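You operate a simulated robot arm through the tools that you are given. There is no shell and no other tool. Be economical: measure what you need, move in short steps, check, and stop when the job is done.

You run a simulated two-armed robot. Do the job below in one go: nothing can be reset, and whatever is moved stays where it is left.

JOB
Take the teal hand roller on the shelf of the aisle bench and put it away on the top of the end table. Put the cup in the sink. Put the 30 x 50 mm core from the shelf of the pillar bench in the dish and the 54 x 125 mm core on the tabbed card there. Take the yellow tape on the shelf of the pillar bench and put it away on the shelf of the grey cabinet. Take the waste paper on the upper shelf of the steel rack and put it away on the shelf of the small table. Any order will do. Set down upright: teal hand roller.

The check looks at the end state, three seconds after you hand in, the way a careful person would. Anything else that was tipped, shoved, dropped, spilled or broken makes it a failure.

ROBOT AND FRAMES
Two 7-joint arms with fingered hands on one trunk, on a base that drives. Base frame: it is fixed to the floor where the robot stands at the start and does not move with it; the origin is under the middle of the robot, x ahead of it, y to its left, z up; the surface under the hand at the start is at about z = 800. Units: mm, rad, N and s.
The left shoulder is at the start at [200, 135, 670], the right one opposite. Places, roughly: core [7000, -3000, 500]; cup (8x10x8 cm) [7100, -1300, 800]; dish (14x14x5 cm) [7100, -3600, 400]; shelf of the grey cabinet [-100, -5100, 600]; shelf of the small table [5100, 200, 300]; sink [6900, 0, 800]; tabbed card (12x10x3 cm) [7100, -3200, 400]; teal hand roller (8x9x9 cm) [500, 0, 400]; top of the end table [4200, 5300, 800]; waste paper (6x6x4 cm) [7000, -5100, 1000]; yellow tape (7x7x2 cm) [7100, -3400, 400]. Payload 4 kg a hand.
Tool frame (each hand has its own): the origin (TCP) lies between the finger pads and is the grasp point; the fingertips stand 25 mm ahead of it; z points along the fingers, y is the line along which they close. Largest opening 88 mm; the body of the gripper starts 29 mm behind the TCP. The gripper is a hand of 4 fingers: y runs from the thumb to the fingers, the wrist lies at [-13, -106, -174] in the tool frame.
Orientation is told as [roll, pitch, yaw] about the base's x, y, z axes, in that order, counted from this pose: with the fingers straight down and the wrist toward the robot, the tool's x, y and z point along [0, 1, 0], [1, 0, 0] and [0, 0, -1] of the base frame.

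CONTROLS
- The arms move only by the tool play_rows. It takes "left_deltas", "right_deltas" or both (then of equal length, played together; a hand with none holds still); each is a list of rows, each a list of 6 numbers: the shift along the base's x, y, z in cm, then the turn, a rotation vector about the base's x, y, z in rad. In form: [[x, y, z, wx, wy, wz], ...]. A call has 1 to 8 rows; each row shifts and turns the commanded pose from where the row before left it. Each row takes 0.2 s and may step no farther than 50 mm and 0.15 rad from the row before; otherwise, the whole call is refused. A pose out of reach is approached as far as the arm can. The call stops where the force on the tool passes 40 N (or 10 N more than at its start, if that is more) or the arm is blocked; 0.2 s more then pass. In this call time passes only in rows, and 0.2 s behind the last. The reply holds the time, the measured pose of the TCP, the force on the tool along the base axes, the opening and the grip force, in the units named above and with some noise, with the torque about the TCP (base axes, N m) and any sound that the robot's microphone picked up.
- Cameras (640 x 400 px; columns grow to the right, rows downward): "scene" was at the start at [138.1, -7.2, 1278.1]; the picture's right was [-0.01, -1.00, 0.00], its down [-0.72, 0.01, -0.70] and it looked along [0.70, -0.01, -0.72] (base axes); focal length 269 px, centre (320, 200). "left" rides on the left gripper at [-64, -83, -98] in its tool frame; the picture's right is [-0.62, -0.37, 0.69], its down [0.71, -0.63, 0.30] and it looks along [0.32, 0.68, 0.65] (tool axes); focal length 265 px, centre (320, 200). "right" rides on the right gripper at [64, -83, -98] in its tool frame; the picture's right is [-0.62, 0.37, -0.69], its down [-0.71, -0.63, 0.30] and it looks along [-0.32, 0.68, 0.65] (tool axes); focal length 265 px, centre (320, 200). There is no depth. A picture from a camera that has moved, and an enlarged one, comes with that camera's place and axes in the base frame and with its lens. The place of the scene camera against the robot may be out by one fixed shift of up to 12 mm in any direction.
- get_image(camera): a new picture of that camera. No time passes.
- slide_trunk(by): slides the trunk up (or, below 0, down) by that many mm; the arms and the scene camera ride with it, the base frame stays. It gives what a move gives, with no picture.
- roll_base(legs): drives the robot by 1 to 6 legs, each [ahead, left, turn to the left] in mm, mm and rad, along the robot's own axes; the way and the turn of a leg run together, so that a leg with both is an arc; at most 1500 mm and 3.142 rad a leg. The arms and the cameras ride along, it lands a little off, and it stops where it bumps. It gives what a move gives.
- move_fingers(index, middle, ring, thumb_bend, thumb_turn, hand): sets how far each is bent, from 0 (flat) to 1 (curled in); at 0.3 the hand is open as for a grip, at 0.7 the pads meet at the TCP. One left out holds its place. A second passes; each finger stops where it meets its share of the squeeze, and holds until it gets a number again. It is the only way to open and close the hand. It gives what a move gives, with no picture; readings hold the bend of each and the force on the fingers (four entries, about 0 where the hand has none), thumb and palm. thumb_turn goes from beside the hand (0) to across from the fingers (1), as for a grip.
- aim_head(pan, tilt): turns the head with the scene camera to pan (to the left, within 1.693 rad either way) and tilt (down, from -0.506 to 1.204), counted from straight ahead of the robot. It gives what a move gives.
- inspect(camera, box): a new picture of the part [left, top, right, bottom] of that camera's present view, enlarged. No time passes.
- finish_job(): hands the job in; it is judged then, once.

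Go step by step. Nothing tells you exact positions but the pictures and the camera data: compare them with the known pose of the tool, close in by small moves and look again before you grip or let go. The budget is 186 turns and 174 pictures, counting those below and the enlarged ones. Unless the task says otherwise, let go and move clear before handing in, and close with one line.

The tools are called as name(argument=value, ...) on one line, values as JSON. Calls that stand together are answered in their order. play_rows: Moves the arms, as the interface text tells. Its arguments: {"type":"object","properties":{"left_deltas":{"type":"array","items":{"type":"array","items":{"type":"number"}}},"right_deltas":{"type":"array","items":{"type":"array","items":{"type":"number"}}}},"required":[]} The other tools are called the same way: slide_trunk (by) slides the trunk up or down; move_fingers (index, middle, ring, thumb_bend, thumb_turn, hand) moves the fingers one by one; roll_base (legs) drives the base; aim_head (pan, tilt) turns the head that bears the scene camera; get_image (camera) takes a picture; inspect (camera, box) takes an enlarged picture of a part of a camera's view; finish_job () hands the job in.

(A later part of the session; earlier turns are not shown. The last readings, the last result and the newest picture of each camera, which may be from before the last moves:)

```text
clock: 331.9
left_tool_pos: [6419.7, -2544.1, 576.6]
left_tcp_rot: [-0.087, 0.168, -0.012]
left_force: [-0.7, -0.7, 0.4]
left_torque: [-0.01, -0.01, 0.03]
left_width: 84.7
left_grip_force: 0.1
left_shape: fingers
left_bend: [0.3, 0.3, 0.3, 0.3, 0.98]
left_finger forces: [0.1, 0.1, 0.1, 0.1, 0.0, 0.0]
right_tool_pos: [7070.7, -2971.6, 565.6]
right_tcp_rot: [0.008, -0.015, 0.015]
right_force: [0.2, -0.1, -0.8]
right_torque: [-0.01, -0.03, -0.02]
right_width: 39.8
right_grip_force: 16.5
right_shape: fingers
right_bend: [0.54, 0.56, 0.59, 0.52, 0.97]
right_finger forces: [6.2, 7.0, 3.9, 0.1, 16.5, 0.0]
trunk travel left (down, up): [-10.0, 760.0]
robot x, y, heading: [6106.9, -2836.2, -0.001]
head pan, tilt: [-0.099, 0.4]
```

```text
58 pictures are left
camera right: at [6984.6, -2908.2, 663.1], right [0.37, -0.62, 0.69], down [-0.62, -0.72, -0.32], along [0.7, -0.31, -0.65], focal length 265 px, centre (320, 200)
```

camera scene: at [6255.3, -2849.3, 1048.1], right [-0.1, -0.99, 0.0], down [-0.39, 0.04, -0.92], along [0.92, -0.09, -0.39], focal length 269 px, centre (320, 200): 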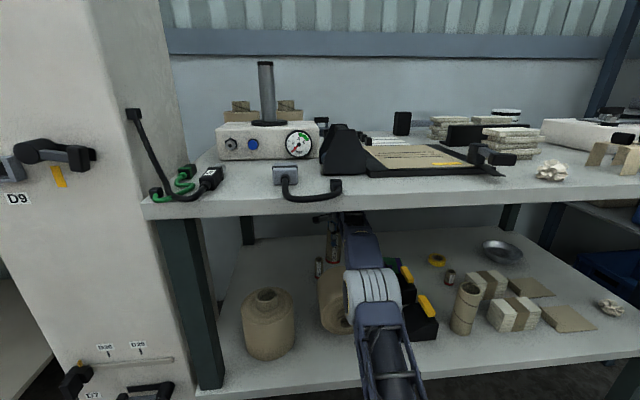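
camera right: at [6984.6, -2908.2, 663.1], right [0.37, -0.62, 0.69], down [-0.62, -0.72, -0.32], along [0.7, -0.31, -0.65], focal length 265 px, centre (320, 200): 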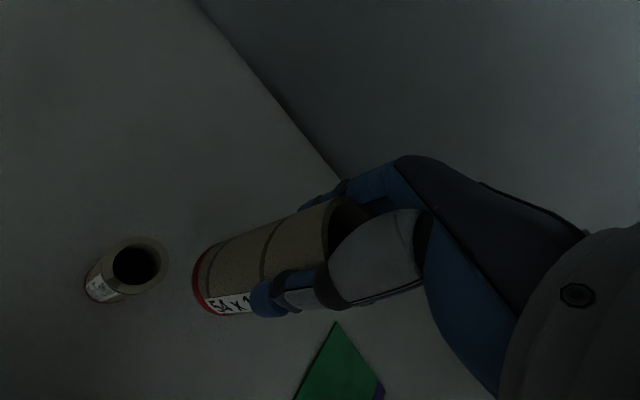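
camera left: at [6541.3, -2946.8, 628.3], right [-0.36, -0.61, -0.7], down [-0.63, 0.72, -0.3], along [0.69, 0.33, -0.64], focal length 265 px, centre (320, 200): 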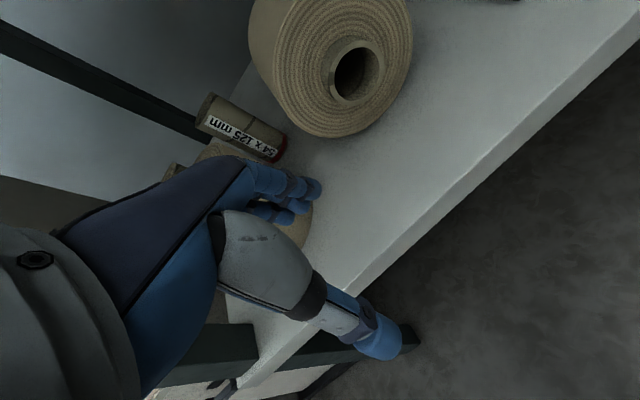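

roll_base(legs=[[0, -110, 0]])

inspect(camera="right", box=[150, 180, 450, 400])

aim_head(pan=0.1, tilt=0.4)

inspect(camera="scene", box=[260, 150, 440, 290])

```text
clock: 333.1
left_tool_pos: [6418.4, -2653.5, 576.9]
left_tcp_rot: [-0.088, 0.17, -0.01]
left_force: [-0.3, -0.1, -0.2]
left_torque: [0.04, 0.03, -0.03]
left_width: 84.6
left_grip_force: 0.1
left_shape: fingers
left_bend: [0.3, 0.3, 0.3, 0.3, 0.98]
left_finger forces: [0.0, 0.1, 0.1, 0.1, 0.1, 0.0]
right_tool_pos: [7072.4, -3078.2, 565.4]
right_tcp_rot: [0.008, -0.016, 0.015]
right_force: [-0.2, 0.2, -1.4]
right_torque: [0.02, 0.01, 0.01]
right_width: 39.7
right_grip_force: 16.8
right_shape: fingers
right_bend: [0.54, 0.56, 0.59, 0.52, 0.97]
right_finger forces: [6.2, 7.0, 4.0, 0.1, 16.4, 0.0]
trunk travel left (down, up): [-10.0, 760.0]
robot x, y, heading: [6107.6, -2942.9, -0.001]
head pan, tilt: [-0.099, 0.4]
```

```text
1.82 times, centred on (300, 290) of right
camera zoom: at [6985.0, -3016.0, 663.1], right [0.37, -0.62, 0.69], down [-0.61, -0.72, -0.32], along [0.7, -0.31, -0.65], focal length 483 px, centre (356, 36)
```

zoom: 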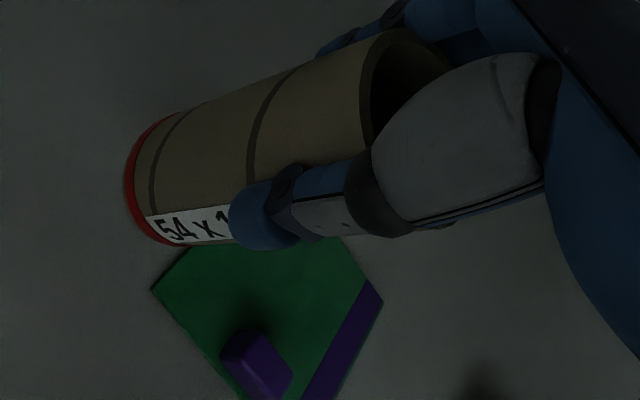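

```text
clock: 333.8
left_tool_pos: [6419.1, -2653.8, 577.1]
left_tcp_rot: [-0.086, 0.167, -0.008]
left_force: [0.0, -0.5, 0.8]
left_torque: [0.0, 0.02, -0.03]
left_width: 84.8
left_grip_force: 0.0
left_shape: fingers
left_bend: [0.3, 0.3, 0.3, 0.3, 0.98]
left_finger forces: [0.0, 0.0, 0.0, 0.1, 0.0, 0.0]
right_tool_pos: [7071.4, -3078.2, 566.1]
right_tcp_rot: [0.009, -0.016, 0.016]
right_force: [-0.5, 0.0, -1.1]
right_torque: [0.0, 0.04, -0.01]
right_width: 39.8
right_grip_force: 16.6
right_shape: fingers
right_bend: [0.54, 0.56, 0.59, 0.52, 0.97]
right_finger forces: [6.2, 7.0, 3.9, 0.0, 16.4, 0.1]
trunk travel left (down, up): [-10.0, 760.0]
robot x, y, heading: [6104.0, -2943.8, -0.002]
head pan, tilt: [0.099, 0.4]
```

```text
2.86 times, centred on (350, 220) of scene
camera zoom: at [6255.4, -2941.0, 1048.1], right [0.1, -0.99, 0.0], down [-0.39, -0.04, -0.92], along [0.92, 0.09, -0.39], focal length 768 px, centre (234, 143)
```

zoom: 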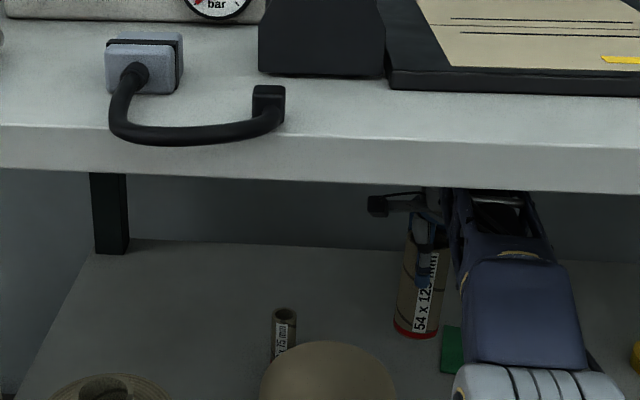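

Card free area is around (7082, -3160); the tab block stands near (7030, -3160). I'll shift over it and lower most of the way.

roll_base(legs=[[9, -82, 0]])

play_rows(right_deltas=[[0, 0, -0.8, 0, 0, 0]])

inspect(camera="right", box=[150, 180, 450, 400])

```text
clock: 334.9
left_tool_pos: [6427.4, -2736.5, 576.4]
left_tcp_rot: [-0.087, 0.17, -0.012]
left_force: [0.0, 0.2, 0.5]
left_torque: [-0.01, 0.02, 0.0]
left_width: 84.7
left_grip_force: 0.0
left_shape: fingers
left_bend: [0.3, 0.3, 0.3, 0.3, 0.98]
left_finger forces: [0.1, 0.1, 0.0, 0.0, 0.0, 0.0]
right_tool_pos: [7079.6, -3163.5, 565.4]
right_tcp_rot: [0.009, -0.016, 0.016]
right_force: [0.8, -0.1, -1.1]
right_torque: [0.01, -0.01, -0.04]
right_width: 40.1
right_grip_force: 17.0
right_shape: fingers
right_bend: [0.54, 0.56, 0.59, 0.52, 0.97]
right_finger forces: [6.2, 7.0, 3.9, 0.0, 16.4, 0.0]
trunk travel left (down, up): [-10.0, 760.0]
robot x, y, heading: [6114.6, -3027.6, 0.004]
head pan, tilt: [0.099, 0.4]
```

```text
clock: 335.3
left_tool_pos: [6427.6, -2737.3, 576.5]
left_tcp_rot: [-0.087, 0.167, -0.01]
left_force: [0.3, 1.0, 0.3]
left_torque: [0.0, -0.01, -0.02]
left_width: 84.6
left_grip_force: 0.0
left_shape: fingers
left_bend: [0.3, 0.3, 0.3, 0.3, 0.98]
left_finger forces: [0.1, 0.1, 0.1, 0.1, 0.1, 0.1]
right_tool_pos: [7081.9, -3163.3, 557.6]
right_tcp_rot: [0.007, -0.018, 0.015]
right_force: [0.1, 0.6, -1.1]
right_torque: [0.02, -0.01, 0.03]
right_width: 40.1
right_grip_force: 16.8
right_shape: fingers
right_bend: [0.54, 0.56, 0.59, 0.52, 0.97]
right_finger forces: [6.2, 7.0, 3.9, 0.1, 16.4, 0.0]
trunk travel left (down, up): [-10.0, 760.0]
robot x, y, heading: [6116.3, -3025.8, -0.002]
head pan, tilt: [0.099, 0.4]
```

```text
1.82 times, centred on (300, 290) of right
camera zoom: at [6994.1, -3100.2, 654.8], right [0.37, -0.62, 0.69], down [-0.61, -0.72, -0.32], along [0.7, -0.31, -0.65], focal length 483 px, centre (356, 36)
```

zoom: 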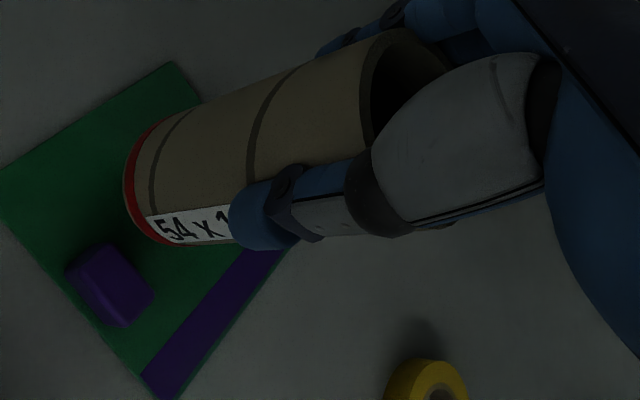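

play_rows(right_deltas=[[-0.4, 0.5, -1, 0, 0, 0], [0, 0, -1, 0, 0, 0]])

inspect(camera="right", box=[150, 180, 450, 400])

```text
clock: 335.9
left_tool_pos: [6428.4, -2737.5, 576.6]
left_tcp_rot: [-0.087, 0.169, -0.01]
left_force: [-0.2, 0.0, -0.7]
left_torque: [-0.01, -0.02, -0.01]
left_width: 84.8
left_grip_force: 0.1
left_shape: fingers
left_bend: [0.3, 0.3, 0.3, 0.3, 0.98]
left_finger forces: [0.1, 0.0, 0.1, 0.0, 0.0, 0.1]
right_tool_pos: [7077.1, -3158.2, 537.0]
right_tcp_rot: [0.01, -0.017, 0.016]
right_force: [0.1, 0.4, -0.7]
right_torque: [-0.01, 0.0, 0.04]
right_width: 39.8
right_grip_force: 16.7
right_shape: fingers
right_bend: [0.54, 0.56, 0.59, 0.52, 0.97]
right_finger forces: [6.2, 6.9, 3.9, 0.0, 16.4, 0.1]
trunk travel left (down, up): [-10.0, 760.0]
robot x, y, heading: [6113.1, -3025.9, -0.005]
head pan, tilt: [0.099, 0.4]
```

```text
1.82 times, centred on (300, 290) of right
camera zoom: at [6989.9, -3096.5, 634.4], right [0.37, -0.62, 0.69], down [-0.61, -0.72, -0.32], along [0.7, -0.31, -0.64], focal length 483 px, centre (356, 36)
```

zoom: 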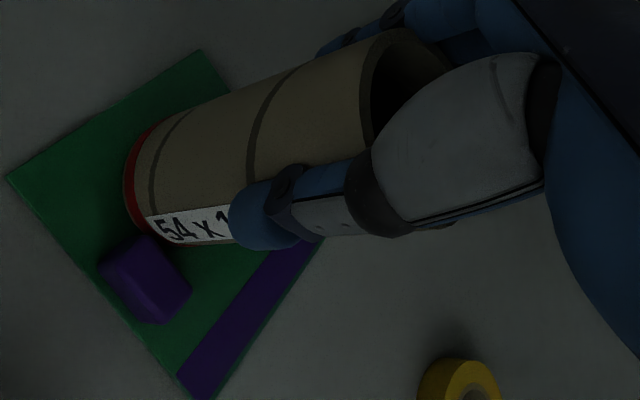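

play_rows(right_deltas=[[0, 0, -0.3, 0, 0, 0], [0, 0, -0.2, 0, 0, 0]])

play_rows(right_deltas=[[0, 0, -0.2, 0, 0, 0]])

play_rows(right_deltas=[[0, 0, -0.2, 0, 0, 0]])

```text
clock: 336.5
left_tool_pos: [6427.8, -2737.1, 576.3]
left_tcp_rot: [-0.087, 0.17, -0.01]
left_force: [-0.4, -0.7, -0.6]
left_torque: [0.01, 0.03, -0.02]
left_width: 84.8
left_grip_force: 0.1
left_shape: fingers
left_bend: [0.3, 0.3, 0.3, 0.3, 0.98]
left_finger forces: [0.1, 0.0, 0.1, 0.0, 0.0, 0.1]
right_tool_pos: [7077.7, -3159.2, 533.6]
right_tcp_rot: [0.009, -0.017, 0.016]
right_force: [0.1, 0.4, -0.6]
right_torque: [0.03, 0.02, 0.04]
right_width: 39.9
right_grip_force: 16.5
right_shape: fingers
right_bend: [0.54, 0.56, 0.59, 0.52, 0.97]
right_finger forces: [6.3, 7.0, 3.9, 0.0, 16.5, 0.0]
trunk travel left (down, up): [-10.0, 760.0]
robot x, y, heading: [6118.3, -3027.8, 0.002]
head pan, tilt: [0.099, 0.4]
```

```text
clock: 336.9
left_tool_pos: [6427.7, -2737.2, 576.5]
left_tcp_rot: [-0.086, 0.167, -0.011]
left_force: [-0.2, 0.1, 0.7]
left_torque: [-0.02, 0.0, 0.01]
left_width: 84.7
left_grip_force: 0.0
left_shape: fingers
left_bend: [0.3, 0.3, 0.3, 0.3, 0.98]
left_finger forces: [0.0, 0.0, 0.1, 0.0, 0.0, 0.1]
right_tool_pos: [7076.5, -3157.7, 531.3]
right_tcp_rot: [0.008, -0.017, 0.016]
right_force: [0.0, -0.4, 0.6]
right_torque: [-0.01, 0.02, 0.03]
right_width: 40.0
right_grip_force: 17.2
right_shape: fingers
right_bend: [0.55, 0.56, 0.59, 0.52, 0.97]
right_finger forces: [6.2, 7.0, 4.0, 0.1, 16.7, 0.0]
trunk travel left (down, up): [-10.0, 760.0]
robot x, y, heading: [6114.8, -3024.5, -0.001]
head pan, tilt: [0.099, 0.4]
```

```text
clock: 337.3
left_tool_pos: [6427.5, -2737.3, 577.1]
left_tcp_rot: [-0.088, 0.168, -0.01]
left_force: [0.3, 0.0, -0.6]
left_torque: [0.01, 0.0, 0.01]
left_width: 84.5
left_grip_force: 0.0
left_shape: fingers
left_bend: [0.3, 0.3, 0.3, 0.3, 0.98]
left_finger forces: [0.0, 0.0, 0.0, 0.0, 0.1, 0.1]
right_tool_pos: [7077.1, -3158.4, 529.7]
right_tcp_rot: [0.01, -0.02, 0.018]
right_force: [-1.1, 1.0, 7.8]
right_torque: [-0.04, 0.08, 0.02]
right_width: 40.1
right_grip_force: 17.5
right_shape: fingers
right_bend: [0.55, 0.56, 0.59, 0.52, 0.97]
right_finger forces: [6.0, 7.0, 3.9, 0.0, 18.0, 0.0]
trunk travel left (down, up): [-10.0, 760.0]
robot x, y, heading: [6116.0, -3028.0, 0.001]
head pan, tilt: [0.099, 0.4]
```

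The core is in contact (about 8 N). I'll release gently and check.

move_fingers(hand="right", index=0.44, middle=0.44, ring=0.44, thumb_bend=0.44)

move_fingers(hand="right", index=0.3, middle=0.3, ring=0.3, thumb_bend=0.3)

get_image(camera="right")

```text
clock: 338.3
left_tool_pos: [6427.4, -2737.4, 577.4]
left_tcp_rot: [-0.087, 0.171, -0.011]
left_force: [-0.1, -0.6, -0.2]
left_torque: [-0.02, -0.01, 0.02]
left_width: 84.8
left_grip_force: 0.1
left_shape: fingers
left_bend: [0.3, 0.3, 0.3, 0.3, 0.98]
left_finger forces: [0.0, 0.0, 0.1, 0.0, 0.1, 0.0]
right_tool_pos: [7077.7, -3158.0, 528.2]
right_tcp_rot: [0.009, -0.015, 0.015]
right_force: [0.0, 0.4, 0.9]
right_torque: [-0.01, 0.03, -0.02]
right_width: 55.1
right_grip_force: 0.5
right_shape: fingers
right_bend: [0.44, 0.44, 0.44, 0.44, 0.97]
right_finger forces: [0.1, 0.1, 0.0, 0.1, 0.1, 0.0]
trunk travel left (down, up): [-10.0, 760.0]
robot x, y, heading: [6114.8, -3028.6, 0.001]
head pan, tilt: [0.099, 0.4]
```

```text
clock: 339.3
left_tool_pos: [6429.0, -2736.7, 575.9]
left_tcp_rot: [-0.088, 0.169, -0.01]
left_force: [0.1, -0.5, -0.5]
left_torque: [-0.01, -0.02, -0.02]
left_width: 84.7
left_grip_force: 0.0
left_shape: fingers
left_bend: [0.3, 0.3, 0.3, 0.3, 0.98]
left_finger forces: [0.0, 0.0, 0.0, 0.0, 0.0, 0.0]
right_tool_pos: [7077.4, -3158.8, 528.4]
right_tcp_rot: [0.008, -0.015, 0.014]
right_force: [-0.7, -0.1, -0.2]
right_torque: [-0.01, 0.0, 0.01]
right_width: 84.6
right_grip_force: 0.0
right_shape: fingers
right_bend: [0.3, 0.3, 0.3, 0.3, 0.96]
right_finger forces: [0.0, 0.0, 0.0, 0.0, 0.0, 0.0]
trunk travel left (down, up): [-10.0, 760.0]
robot x, y, heading: [6118.8, -3026.8, 0.001]
head pan, tilt: [0.099, 0.4]
```

```text
53 pictures are left
camera right: at [6990.4, -3095.7, 625.6], right [0.37, -0.62, 0.69], down [-0.61, -0.72, -0.32], along [0.7, -0.31, -0.65], focal length 265 px, centre (320, 200)
```

right: 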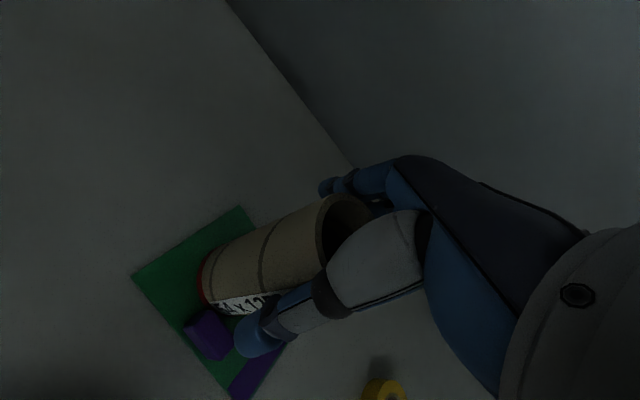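

The 54×125 core stands on the card. I'll slide out sideways and move to above the 30×50 core.

roll_base(legs=[[0, -140, 0], [-135, -58, 0]])

get_image(camera="right")

aim_head(pan=-0.1, tilt=0.45)

get_image(camera="scene")

```text
clock: 341.5
left_tool_pos: [6296.0, -2938.3, 576.9]
left_tcp_rot: [-0.087, 0.169, -0.009]
left_force: [0.4, -0.2, -0.6]
left_torque: [0.01, 0.02, 0.06]
left_width: 85.0
left_grip_force: 0.2
left_shape: fingers
left_bend: [0.3, 0.3, 0.3, 0.3, 0.98]
left_finger forces: [0.0, 0.0, 0.1, 0.1, 0.1, 0.1]
right_tool_pos: [6945.2, -3356.8, 528.9]
right_tcp_rot: [0.008, -0.016, 0.019]
right_force: [0.3, 0.4, -0.6]
right_torque: [0.0, 0.02, 0.01]
right_width: 84.6
right_grip_force: 0.1
right_shape: fingers
right_bend: [0.3, 0.3, 0.3, 0.3, 0.96]
right_finger forces: [0.0, 0.0, 0.0, 0.0, 0.1, 0.0]
trunk travel left (down, up): [-10.0, 760.0]
robot x, y, heading: [5985.5, -3232.1, 0.005]
head pan, tilt: [0.099, 0.4]
```

```text
52 pictures are left
camera right: at [6859.5, -3296.2, 625.6], right [0.37, -0.62, 0.69], down [-0.61, -0.72, -0.32], along [0.7, -0.31, -0.65], focal length 265 px, centre (320, 200)
```

right: 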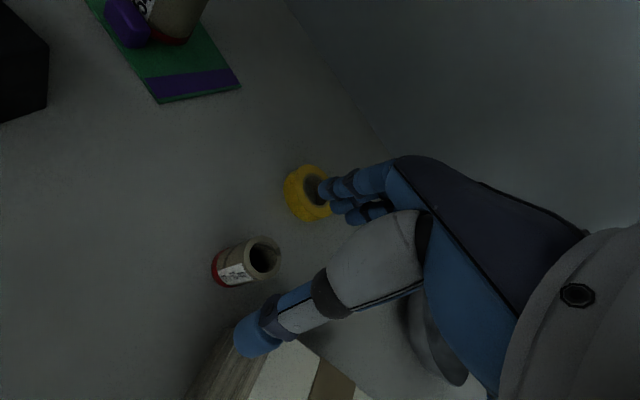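

```text
clock: 342.3
left_tool_pos: [6297.0, -2937.5, 576.3]
left_tcp_rot: [-0.088, 0.168, -0.008]
left_force: [0.3, -0.1, 0.8]
left_torque: [0.01, 0.02, 0.02]
left_width: 84.6
left_grip_force: 0.0
left_shape: fingers
left_bend: [0.3, 0.3, 0.3, 0.3, 0.98]
left_finger forces: [0.0, 0.0, 0.0, 0.1, 0.0, 0.0]
right_tool_pos: [6946.4, -3359.0, 528.8]
right_tcp_rot: [0.008, -0.016, 0.017]
right_force: [0.4, 0.5, 0.1]
right_torque: [0.02, 0.01, 0.03]
right_width: 84.8
right_grip_force: 0.0
right_shape: fingers
right_bend: [0.3, 0.3, 0.3, 0.3, 0.96]
right_finger forces: [0.0, 0.1, 0.0, 0.0, 0.0, 0.0]
trunk travel left (down, up): [-10.0, 760.0]
robot x, y, heading: [5985.0, -3227.3, 0.003]
head pan, tilt: [-0.099, 0.45]
```

```text
51 pictures are left
camera scene: at [6133.1, -3244.4, 1043.5], right [-0.1, -1.0, 0.0], down [-0.43, 0.04, -0.9], along [0.9, -0.09, -0.44], focal length 269 px, centre (320, 200)
```

scene: 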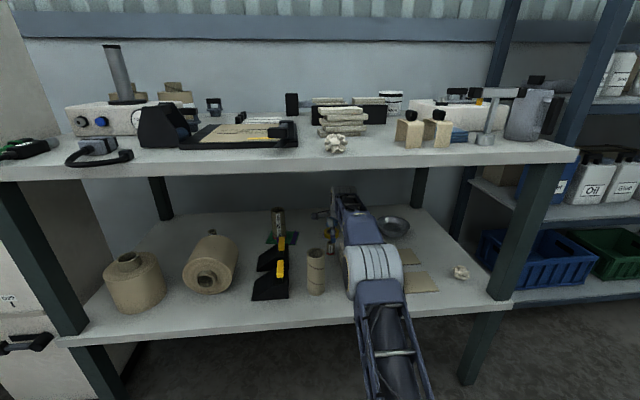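

The small core's top is at [6944, -3354]. I'll descend onto it.

play_rows(right_deltas=[[0, 0.4, -3, 0, 0, 0], [0, 0, -2.5, 0, 0, 0], [0, 0, -1.6, 0, 0, 0]])

move_fingers(hand="right", index=0.5, middle=0.5, ring=0.5, thumb_bend=0.5)

get_image(camera="right")

```text
clock: 343.1
left_tool_pos: [6296.0, -2938.3, 576.4]
left_tcp_rot: [-0.088, 0.17, -0.009]
left_force: [-0.2, -1.0, 1.1]
left_torque: [-0.01, 0.01, 0.01]
left_width: 84.6
left_grip_force: 0.1
left_shape: fingers
left_bend: [0.3, 0.3, 0.3, 0.3, 0.98]
left_finger forces: [0.0, 0.1, 0.1, 0.0, 0.0, 0.1]
right_tool_pos: [6946.4, -3354.7, 456.5]
right_tcp_rot: [0.009, -0.015, 0.018]
right_force: [-0.3, 0.2, 0.3]
right_torque: [0.0, 0.03, 0.0]
right_width: 84.6
right_grip_force: 0.0
right_shape: fingers
right_bend: [0.3, 0.3, 0.3, 0.3, 0.96]
right_finger forces: [0.0, 0.0, 0.0, 0.1, 0.0, 0.0]
trunk travel left (down, up): [-10.0, 760.0]
robot x, y, heading: [5984.7, -3227.5, 0.003]
head pan, tilt: [-0.099, 0.45]
```

```text
clock: 344.1
left_tool_pos: [6296.9, -2938.7, 576.8]
left_tcp_rot: [-0.087, 0.167, -0.009]
left_force: [-0.1, 0.7, 0.5]
left_torque: [0.0, -0.01, 0.03]
left_width: 84.8
left_grip_force: 0.1
left_shape: fingers
left_bend: [0.3, 0.3, 0.3, 0.3, 0.98]
left_finger forces: [0.0, 0.0, 0.0, 0.0, 0.0, 0.1]
right_tool_pos: [6946.6, -3355.0, 456.7]
right_tcp_rot: [0.01, -0.017, 0.018]
right_force: [-0.5, 0.1, -0.5]
right_torque: [0.01, -0.01, 0.03]
right_width: 42.3
right_grip_force: 0.1
right_shape: fingers
right_bend: [0.5, 0.5, 0.5, 0.5, 0.98]
right_finger forces: [0.0, 0.0, 0.0, 0.0, 0.0, 0.1]
trunk travel left (down, up): [-10.0, 760.0]
robot x, y, heading: [5985.4, -3228.5, 0.006]
head pan, tilt: [-0.099, 0.45]
```

```text
50 pictures are left
camera right: at [6859.5, -3291.8, 554.2], right [0.37, -0.62, 0.69], down [-0.61, -0.72, -0.32], along [0.7, -0.31, -0.65], focal length 265 px, centre (320, 200)
```

right: 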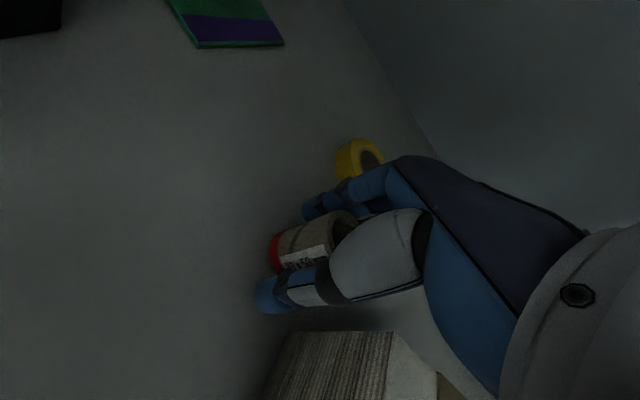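

move_fingers(hand="right", index=0.72, middle=0.72, ring=0.72, thumb_bend=0.72)

play_rows(right_deltas=[[0, 0, 1, 0, 0, 0], [0, 0, 3, 0, 0, 0], [0, 0, 4, 0, 0, 0]])

roll_base(legs=[[110, 0, 0], [0, -200, 0]])

get_image(camera="right")

get_image(camera="scene")

```text
clock: 345.1
left_tool_pos: [6297.6, -2938.2, 576.4]
left_tcp_rot: [-0.087, 0.169, -0.008]
left_force: [0.3, -0.8, 0.3]
left_torque: [0.04, 0.0, -0.03]
left_width: 84.7
left_grip_force: 0.1
left_shape: fingers
left_bend: [0.3, 0.3, 0.3, 0.3, 0.98]
left_finger forces: [0.1, 0.0, 0.0, 0.0, 0.0, 0.1]
right_tool_pos: [6948.0, -3353.3, 456.9]
right_tcp_rot: [0.009, -0.016, 0.019]
right_force: [0.8, -0.1, -0.6]
right_torque: [0.02, -0.01, 0.0]
right_width: 18.6
right_grip_force: 12.5
right_shape: fingers
right_bend: [0.62, 0.63, 0.72, 0.59, 0.99]
right_finger forces: [6.0, 6.7, 0.1, 0.0, 11.7, 0.0]
trunk travel left (down, up): [-10.0, 760.0]
robot x, y, heading: [5981.1, -3229.1, 0.004]
head pan, tilt: [-0.099, 0.45]
```

```text
clock: 345.9
left_tool_pos: [6297.4, -2938.6, 576.0]
left_tcp_rot: [-0.087, 0.168, -0.007]
left_force: [-0.3, -0.6, 0.3]
left_torque: [0.0, 0.02, 0.0]
left_width: 84.9
left_grip_force: 0.0
left_shape: fingers
left_bend: [0.3, 0.3, 0.3, 0.3, 0.98]
left_finger forces: [0.0, 0.1, 0.1, 0.0, 0.1, 0.0]
right_tool_pos: [6946.5, -3354.2, 536.5]
right_tcp_rot: [0.008, -0.016, 0.018]
right_force: [0.8, 0.5, -0.2]
right_torque: [0.0, 0.03, -0.01]
right_width: 18.4
right_grip_force: 12.6
right_shape: fingers
right_bend: [0.62, 0.63, 0.72, 0.59, 0.99]
right_finger forces: [5.9, 6.7, 0.2, 0.0, 11.5, 0.1]
trunk travel left (down, up): [-10.0, 760.0]
robot x, y, heading: [5982.0, -3230.6, 0.007]
head pan, tilt: [-0.099, 0.45]
```

```text
clock: 348.3
left_tool_pos: [6406.1, -3138.3, 576.7]
left_tcp_rot: [-0.087, 0.169, -0.005]
left_force: [-0.6, -0.5, -0.7]
left_torque: [-0.03, -0.01, 0.0]
left_width: 84.5
left_grip_force: 0.0
left_shape: fingers
left_bend: [0.3, 0.3, 0.3, 0.3, 0.98]
left_finger forces: [0.1, 0.0, 0.1, 0.1, 0.0, 0.1]
right_tool_pos: [7057.1, -3551.8, 537.7]
right_tcp_rot: [0.007, -0.015, 0.023]
right_force: [0.4, 0.6, -0.8]
right_torque: [-0.04, 0.0, 0.0]
right_width: 18.7
right_grip_force: 12.0
right_shape: fingers
right_bend: [0.62, 0.63, 0.72, 0.59, 0.99]
right_finger forces: [5.9, 6.7, 0.1, 0.0, 11.6, 0.0]
trunk travel left (down, up): [-10.0, 760.0]
robot x, y, heading: [6094.5, -3433.1, 0.007]
head pan, tilt: [-0.099, 0.45]
```

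```text
49 pictures are left
camera right: at [6969.6, -3489.9, 634.1], right [0.37, -0.62, 0.69], down [-0.61, -0.73, -0.32], along [0.7, -0.3, -0.65], focal length 265 px, centre (320, 200)
```

right: 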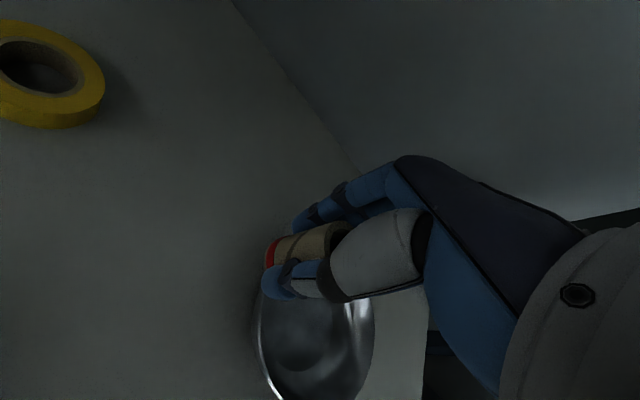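

```text
48 pictures are left
camera scene: at [6243.4, -3445.5, 1043.5], right [-0.09, -1.0, 0.0], down [-0.43, 0.04, -0.9], along [0.9, -0.08, -0.44], focal length 269 px, centre (320, 200)
```

scene: 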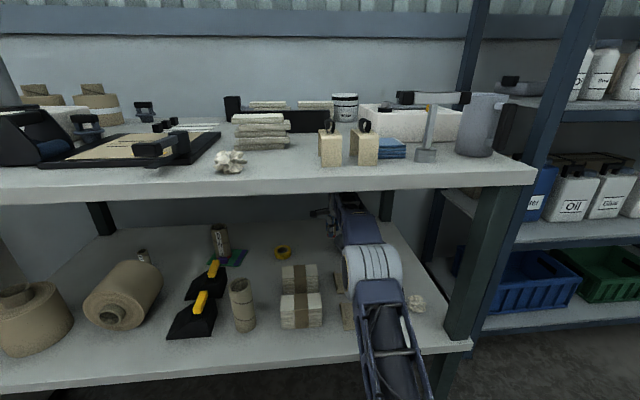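

play_rows(right_deltas=[[0, -3.5, 0, 0, 0, 0], [0, -3.5, 0, 0, 0, 0]])

get_image(camera="right")

```text
clock: 348.9
left_tool_pos: [6405.3, -3139.4, 576.1]
left_tcp_rot: [-0.088, 0.168, -0.003]
left_force: [0.7, -0.2, -0.7]
left_torque: [-0.02, -0.03, -0.01]
left_width: 84.4
left_grip_force: 0.1
left_shape: fingers
left_bend: [0.3, 0.3, 0.3, 0.3, 0.98]
left_finger forces: [0.1, 0.1, 0.0, 0.1, 0.0, 0.0]
right_tool_pos: [7056.2, -3619.3, 539.2]
right_tcp_rot: [0.007, -0.017, 0.024]
right_force: [-0.3, -0.7, -1.0]
right_torque: [0.01, 0.02, 0.02]
right_width: 18.5
right_grip_force: 12.7
right_shape: fingers
right_bend: [0.62, 0.63, 0.72, 0.59, 0.99]
right_finger forces: [6.0, 6.8, 0.0, 0.0, 11.7, 0.0]
trunk travel left (down, up): [-10.0, 760.0]
robot x, y, heading: [6094.0, -3430.9, 0.007]
head pan, tilt: [-0.099, 0.45]
```

```text
47 pictures are left
camera right: at [6969.7, -3558.8, 635.8], right [0.37, -0.62, 0.69], down [-0.61, -0.73, -0.32], along [0.7, -0.3, -0.65], focal length 265 px, centre (320, 200)
```

right: 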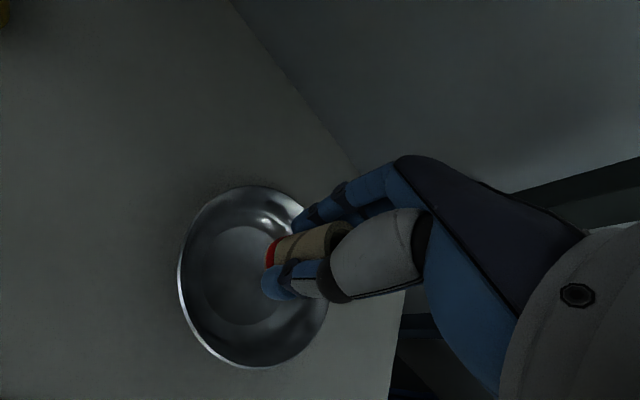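

The dish centre is about (7057, -3630). I'll lower the core into it.

play_rows(right_deltas=[[0, -1.0, 0, 0, 0, 0], [0, 0, -3.5, 0, 0, 0], [0, 0, -2.8, 0, 0, 0]])

play_rows(right_deltas=[[0, 0, -0.4, 0, 0, 0]])

inspect(camera="right", box=[160, 150, 420, 390])

```text
clock: 349.7
left_tool_pos: [6404.5, -3139.3, 576.5]
left_tcp_rot: [-0.087, 0.17, -0.006]
left_force: [-0.4, 0.3, 0.3]
left_torque: [-0.01, -0.02, 0.06]
left_width: 84.5
left_grip_force: 0.0
left_shape: fingers
left_bend: [0.3, 0.3, 0.3, 0.3, 0.98]
left_finger forces: [0.0, 0.1, 0.0, 0.0, 0.0, 0.1]
right_tool_pos: [7056.3, -3631.8, 473.0]
right_tcp_rot: [0.007, -0.017, 0.021]
right_force: [-0.3, 0.3, 0.4]
right_torque: [0.0, 0.02, 0.01]
right_width: 18.3
right_grip_force: 12.1
right_shape: fingers
right_bend: [0.62, 0.63, 0.72, 0.59, 0.99]
right_finger forces: [6.0, 6.7, 0.2, 0.1, 11.4, 0.0]
trunk travel left (down, up): [-10.0, 760.0]
robot x, y, heading: [6093.2, -3426.7, 0.014]
head pan, tilt: [-0.099, 0.45]
```

```text
clock: 350.1
left_tool_pos: [6405.2, -3139.7, 576.4]
left_tcp_rot: [-0.086, 0.169, -0.008]
left_force: [0.2, 0.0, 0.1]
left_torque: [0.02, -0.02, -0.02]
left_width: 84.7
left_grip_force: 0.0
left_shape: fingers
left_bend: [0.3, 0.3, 0.3, 0.3, 0.98]
left_finger forces: [0.0, 0.1, 0.1, 0.1, 0.0, 0.0]
right_tool_pos: [7056.0, -3631.3, 468.7]
right_tcp_rot: [0.01, -0.015, 0.023]
right_force: [1.4, -0.4, -1.2]
right_torque: [0.03, -0.02, 0.0]
right_width: 18.4
right_grip_force: 12.0
right_shape: fingers
right_bend: [0.62, 0.63, 0.72, 0.59, 0.99]
right_finger forces: [5.9, 6.7, 0.2, 0.0, 11.4, 0.1]
trunk travel left (down, up): [-10.0, 760.0]
robot x, y, heading: [6092.3, -3432.7, 0.009]
head pan, tilt: [-0.099, 0.45]
```

```text
1.67 times, centred on (290, 270) of right
camera zoom: at [6969.8, -3569.7, 566.3], right [0.37, -0.62, 0.69], down [-0.61, -0.73, -0.32], along [0.7, -0.3, -0.65], focal length 442 px, centre (370, 83)
```

zoom: 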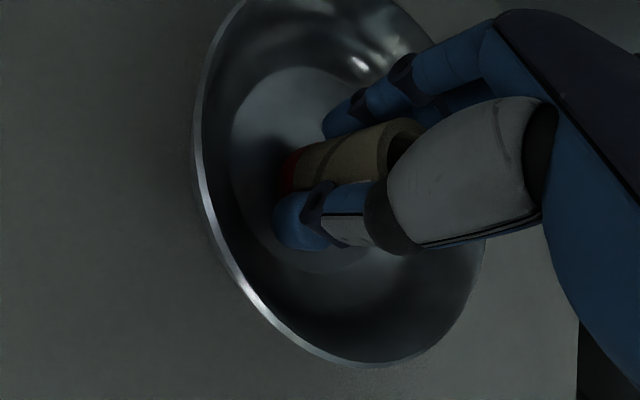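

play_rows(right_deltas=[[0, 0, -0.2, 0, 0, 0], [0, 0, -0.2, 0, 0, 0]])

play_rows(right_deltas=[[0, 0, -0.2, 0, 0, 0]])

play_rows(right_deltas=[[0, 0, -0.15, 0, 0, 0]])

```text
clock: 350.7
left_tool_pos: [6405.5, -3138.7, 575.3]
left_tcp_rot: [-0.086, 0.167, -0.005]
left_force: [-0.6, -0.1, 1.1]
left_torque: [0.04, 0.0, 0.0]
left_width: 84.7
left_grip_force: 0.2
left_shape: fingers
left_bend: [0.3, 0.3, 0.3, 0.3, 0.98]
left_finger forces: [0.1, 0.0, 0.1, 0.1, 0.0, 0.0]
right_tool_pos: [7057.1, -3631.6, 464.9]
right_tcp_rot: [0.008, -0.015, 0.022]
right_force: [-0.3, 0.1, -0.8]
right_torque: [-0.01, 0.01, -0.02]
right_width: 18.3
right_grip_force: 11.9
right_shape: fingers
right_bend: [0.62, 0.63, 0.72, 0.59, 0.99]
right_finger forces: [5.9, 6.7, 0.1, 0.1, 11.4, 0.0]
trunk travel left (down, up): [-10.0, 760.0]
robot x, y, heading: [6094.2, -3432.8, 0.008]
head pan, tilt: [-0.099, 0.45]
```

```text
clock: 351.1
left_tool_pos: [6405.1, -3137.5, 575.3]
left_tcp_rot: [-0.087, 0.168, -0.005]
left_force: [-0.3, 0.0, 0.1]
left_torque: [0.0, -0.01, 0.03]
left_width: 84.8
left_grip_force: 0.1
left_shape: fingers
left_bend: [0.3, 0.3, 0.3, 0.3, 0.98]
left_finger forces: [0.1, 0.1, 0.0, 0.0, 0.1, 0.1]
right_tool_pos: [7055.3, -3631.8, 464.1]
right_tcp_rot: [0.009, -0.018, 0.023]
right_force: [0.0, 0.4, 0.7]
right_torque: [-0.03, 0.02, 0.01]
right_width: 18.6
right_grip_force: 12.0
right_shape: fingers
right_bend: [0.62, 0.63, 0.72, 0.59, 0.99]
right_finger forces: [5.9, 6.7, 0.2, 0.0, 11.4, 0.1]
trunk travel left (down, up): [-10.0, 760.0]
robot x, y, heading: [6096.2, -3433.2, 0.007]
head pan, tilt: [-0.099, 0.45]
```

```text
clock: 351.5
left_tool_pos: [6406.2, -3138.7, 576.1]
left_tcp_rot: [-0.086, 0.168, -0.004]
left_force: [-0.9, -0.1, 0.1]
left_torque: [0.04, -0.01, -0.04]
left_width: 84.6
left_grip_force: 0.0
left_shape: fingers
left_bend: [0.3, 0.3, 0.3, 0.3, 0.98]
left_finger forces: [0.0, 0.0, 0.0, 0.0, 0.0, 0.1]
right_tool_pos: [7056.9, -3632.3, 463.9]
right_tcp_rot: [0.01, -0.019, 0.022]
right_force: [-0.5, -0.4, 3.5]
right_torque: [0.0, 0.03, -0.03]
right_width: 18.3
right_grip_force: 12.1
right_shape: fingers
right_bend: [0.62, 0.63, 0.72, 0.59, 0.99]
right_finger forces: [6.1, 6.8, 0.1, 0.1, 11.7, 0.0]
trunk travel left (down, up): [-10.0, 760.0]
robot x, y, heading: [6097.5, -3432.6, 0.007]
head pan, tilt: [-0.099, 0.45]
```

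move_fingers(hand="right", index=0.5, middle=0.5, ring=0.5, thumb_bend=0.5)

play_rows(right_deltas=[[0, 0, 1.5, 0, 0, 0], [0, 0, 3, 0, 0, 0], [0, 0, 4, 0, 0, 0]])

get_image(camera="right")

```text
clock: 352.5
left_tool_pos: [6405.5, -3138.7, 577.1]
left_tcp_rot: [-0.087, 0.167, -0.007]
left_force: [-0.2, 0.1, 0.4]
left_torque: [-0.03, 0.0, 0.01]
left_width: 84.8
left_grip_force: 0.0
left_shape: fingers
left_bend: [0.3, 0.3, 0.3, 0.3, 0.98]
left_finger forces: [0.0, 0.0, 0.1, 0.1, 0.0, 0.0]
right_tool_pos: [7056.6, -3631.9, 461.4]
right_tcp_rot: [0.009, -0.015, 0.022]
right_force: [-0.2, 0.1, 0.3]
right_torque: [0.0, 0.02, 0.05]
right_width: 41.2
right_grip_force: 0.0
right_shape: fingers
right_bend: [0.5, 0.5, 0.5, 0.5, 0.98]
right_finger forces: [0.0, 0.0, 0.1, 0.0, 0.0, 0.0]
trunk travel left (down, up): [-10.0, 760.0]
robot x, y, heading: [6094.6, -3431.0, 0.007]
head pan, tilt: [-0.099, 0.45]
```

```text
clock: 353.3
left_tool_pos: [6405.3, -3138.0, 577.0]
left_tcp_rot: [-0.087, 0.168, -0.004]
left_force: [0.9, -0.1, -0.3]
left_torque: [0.01, -0.01, -0.01]
left_width: 84.8
left_grip_force: 0.0
left_shape: fingers
left_bend: [0.3, 0.3, 0.3, 0.3, 0.98]
left_finger forces: [0.0, 0.0, 0.0, 0.1, 0.0, 0.0]
right_tool_pos: [7058.1, -3631.7, 547.7]
right_tcp_rot: [0.01, -0.014, 0.023]
right_force: [0.6, 0.0, 0.3]
right_torque: [0.03, 0.02, 0.01]
right_width: 41.3
right_grip_force: 0.0
right_shape: fingers
right_bend: [0.5, 0.5, 0.5, 0.5, 0.98]
right_finger forces: [0.0, 0.0, 0.1, 0.0, 0.1, 0.0]
trunk travel left (down, up): [-10.0, 760.0]
robot x, y, heading: [6091.2, -3425.9, 0.004]
head pan, tilt: [-0.099, 0.45]
```

```text
45 pictures are left
camera right: at [6971.2, -3569.6, 645.2], right [0.37, -0.62, 0.69], down [-0.61, -0.73, -0.32], along [0.7, -0.3, -0.65], focal length 265 px, centre (320, 200)
```

right: 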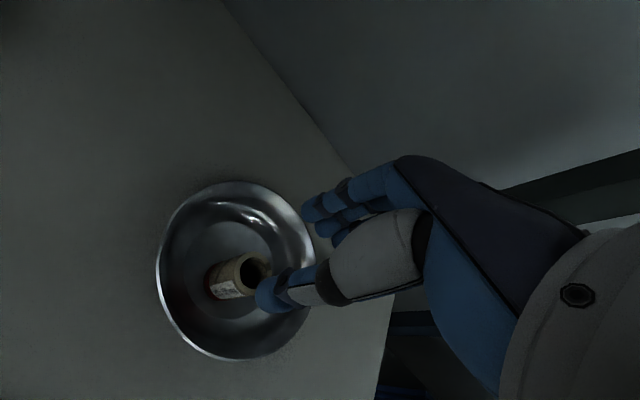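

The 30×50 core stands in the dish. Next I'll move over the yellow tape with the hand opened.

move_fingers(hand="right", index=0.28, middle=0.28, ring=0.28, thumb_bend=0.28)

play_rows(right_deltas=[[0, 3.5, 0, 0, 0, 0], [0, 3.5, 0, 0, 0, 0]])

roll_base(legs=[[0, 188, 0]])

get_image(camera="right")

```text
clock: 354.3
left_tool_pos: [6405.8, -3138.7, 575.7]
left_tcp_rot: [-0.089, 0.168, -0.007]
left_force: [0.4, 0.0, -0.5]
left_torque: [-0.02, 0.0, 0.0]
left_width: 84.7
left_grip_force: 0.1
left_shape: fingers
left_bend: [0.3, 0.3, 0.3, 0.3, 0.98]
left_finger forces: [0.0, 0.0, 0.0, 0.1, 0.1, 0.0]
right_tool_pos: [7057.1, -3632.6, 547.2]
right_tcp_rot: [0.008, -0.015, 0.023]
right_force: [0.7, -0.1, 0.2]
right_torque: [-0.01, -0.01, 0.01]
right_width: 88.3
right_grip_force: 0.0
right_shape: fingers
right_bend: [0.28, 0.28, 0.28, 0.28, 0.96]
right_finger forces: [0.0, 0.0, 0.1, 0.0, 0.0, 0.1]
trunk travel left (down, up): [-10.0, 760.0]
robot x, y, heading: [6093.8, -3431.8, 0.007]
head pan, tilt: [-0.099, 0.45]
```

```text
clock: 354.9
left_tool_pos: [6405.2, -3138.3, 575.9]
left_tcp_rot: [-0.088, 0.168, -0.006]
left_force: [0.2, 0.5, 0.3]
left_torque: [-0.02, 0.02, -0.02]
left_width: 84.6
left_grip_force: 0.1
left_shape: fingers
left_bend: [0.3, 0.3, 0.3, 0.3, 0.98]
left_finger forces: [0.0, 0.0, 0.0, 0.1, 0.0, 0.0]
right_tool_pos: [7059.4, -3561.8, 547.3]
right_tcp_rot: [0.009, -0.016, 0.022]
right_force: [0.2, -0.3, -0.1]
right_torque: [0.01, 0.02, -0.01]
right_width: 88.2
right_grip_force: 0.0
right_shape: fingers
right_bend: [0.28, 0.28, 0.28, 0.28, 0.95]
right_finger forces: [0.0, 0.0, 0.1, 0.0, 0.1, 0.1]
trunk travel left (down, up): [-10.0, 760.0]
robot x, y, heading: [6091.8, -3432.5, 0.007]
head pan, tilt: [-0.099, 0.45]
```

```text
clock: 356.4
left_tool_pos: [6404.1, -2948.5, 575.7]
left_tcp_rot: [-0.087, 0.17, -0.005]
left_force: [-0.7, 0.6, 0.1]
left_torque: [-0.01, -0.01, 0.0]
left_width: 84.8
left_grip_force: 0.0
left_shape: fingers
left_bend: [0.3, 0.3, 0.3, 0.3, 0.98]
left_finger forces: [0.0, 0.0, 0.0, 0.0, 0.0, 0.0]
right_tool_pos: [7056.4, -3371.1, 546.5]
right_tcp_rot: [0.009, -0.015, 0.024]
right_force: [-0.2, -0.6, -0.8]
right_torque: [0.0, 0.03, -0.05]
right_width: 88.5
right_grip_force: 0.0
right_shape: fingers
right_bend: [0.28, 0.28, 0.28, 0.28, 0.95]
right_finger forces: [0.0, 0.1, 0.1, 0.0, 0.1, 0.0]
trunk travel left (down, up): [-10.0, 760.0]
robot x, y, heading: [6092.9, -3241.2, 0.011]
head pan, tilt: [-0.099, 0.45]
```

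```text
44 pictures are left
camera right: at [6969.7, -3309.6, 644.2], right [0.37, -0.62, 0.69], down [-0.61, -0.73, -0.32], along [0.7, -0.3, -0.65], focal length 265 px, centre (320, 200)
```

right: 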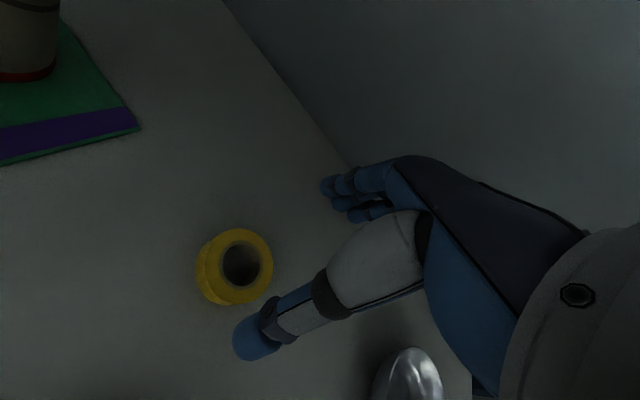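

play_rows(right_deltas=[[0.6, 0, -4, 0, 0, 0], [0, 0, -3, 0, 0, 0]])

get_image(camera="right")

```text
clock: 357.0
left_tool_pos: [6403.2, -2948.7, 576.4]
left_tcp_rot: [-0.087, 0.169, -0.004]
left_force: [0.2, -0.3, -0.9]
left_torque: [0.04, -0.02, -0.02]
left_width: 84.8
left_grip_force: 0.2
left_shape: fingers
left_bend: [0.3, 0.3, 0.3, 0.3, 0.98]
left_finger forces: [0.1, 0.1, 0.0, 0.0, 0.0, 0.0]
right_tool_pos: [7062.8, -3371.2, 477.6]
right_tcp_rot: [0.01, -0.016, 0.023]
right_force: [-0.9, -0.3, -0.8]
right_torque: [-0.02, 0.01, 0.0]
right_width: 88.6
right_grip_force: 0.0
right_shape: fingers
right_bend: [0.28, 0.28, 0.28, 0.28, 0.95]
right_finger forces: [0.0, 0.0, 0.0, 0.0, 0.0, 0.1]
trunk travel left (down, up): [-10.0, 760.0]
robot x, y, heading: [6093.0, -3237.0, 0.003]
head pan, tilt: [-0.099, 0.45]
```

```text
43 pictures are left
camera right: at [6976.4, -3309.3, 574.3], right [0.37, -0.62, 0.69], down [-0.61, -0.73, -0.32], along [0.7, -0.3, -0.65], focal length 265 px, centre (320, 200)
```

right: 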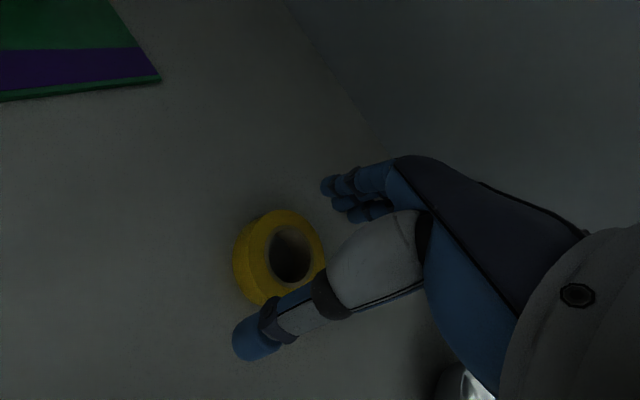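

play_rows(right_deltas=[[0, 0.1, -1.2, 0, 0, 0], [0, 0, -1.1, 0, 0, 0]])

inspect(camera="right", box=[200, 150, 440, 380])

```text
clock: 357.6
left_tool_pos: [6404.0, -2947.8, 577.1]
left_tcp_rot: [-0.088, 0.169, -0.003]
left_force: [-0.6, -0.1, 0.8]
left_torque: [0.0, 0.01, 0.02]
left_width: 84.7
left_grip_force: 0.1
left_shape: fingers
left_bend: [0.3, 0.3, 0.3, 0.3, 0.98]
left_finger forces: [0.0, 0.0, 0.1, 0.0, 0.0, 0.0]
right_tool_pos: [7063.3, -3370.3, 452.9]
right_tcp_rot: [0.008, -0.018, 0.023]
right_force: [0.2, -0.4, -0.1]
right_torque: [0.0, -0.05, 0.03]
right_width: 88.6
right_grip_force: 0.0
right_shape: fingers
right_bend: [0.28, 0.28, 0.28, 0.28, 0.95]
right_finger forces: [0.0, 0.0, 0.0, 0.1, 0.1, 0.0]
trunk travel left (down, up): [-10.0, 760.0]
robot x, y, heading: [6098.3, -3242.7, 0.009]
head pan, tilt: [-0.099, 0.45]
```

```text
1.74 times, centred on (320, 265) of right
camera zoom: at [6976.6, -3309.0, 551.0], right [0.37, -0.62, 0.69], down [-0.61, -0.73, -0.32], along [0.7, -0.3, -0.64], focal length 462 px, centre (320, 87)
```

zoom: 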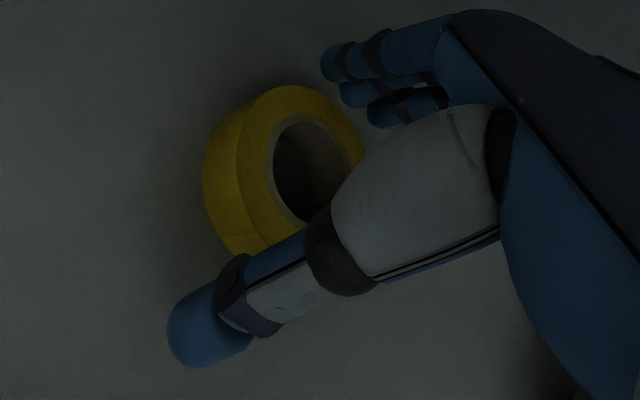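

move_fingers(hand="right", index=0.5, middle=0.5, ring=0.5, thumb_bend=0.5)

inspect(camera="right", box=[200, 150, 440, 380])

```text
clock: 358.6
left_tool_pos: [6403.7, -2947.0, 576.1]
left_tcp_rot: [-0.089, 0.17, -0.004]
left_force: [-0.6, 0.2, 0.2]
left_torque: [-0.01, -0.03, 0.01]
left_width: 85.0
left_grip_force: 0.1
left_shape: fingers
left_bend: [0.3, 0.3, 0.3, 0.3, 0.98]
left_finger forces: [0.1, 0.0, 0.0, 0.0, 0.0, 0.0]
right_tool_pos: [7063.5, -3371.6, 454.9]
right_tcp_rot: [0.008, -0.017, 0.023]
right_force: [-0.5, -0.3, 1.0]
right_torque: [-0.03, -0.02, -0.01]
right_width: 52.1
right_grip_force: 4.9
right_shape: fingers
right_bend: [0.47, 0.47, 0.49, 0.45, 0.97]
right_finger forces: [1.9, 2.6, 0.4, 0.0, 4.8, 0.0]
trunk travel left (down, up): [-10.0, 760.0]
robot x, y, heading: [6091.9, -3245.1, 0.011]
head pan, tilt: [-0.099, 0.45]
```

```text
1.74 times, centred on (320, 265) of right
camera zoom: at [6976.5, -3309.0, 551.0], right [0.37, -0.62, 0.69], down [-0.61, -0.73, -0.32], along [0.7, -0.3, -0.65], focal length 462 px, centre (320, 87)
```

zoom: 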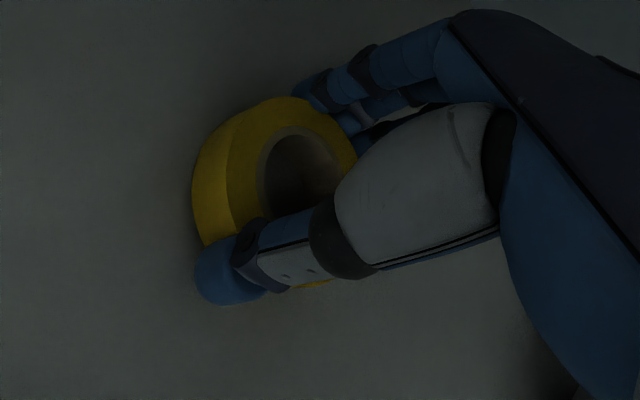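

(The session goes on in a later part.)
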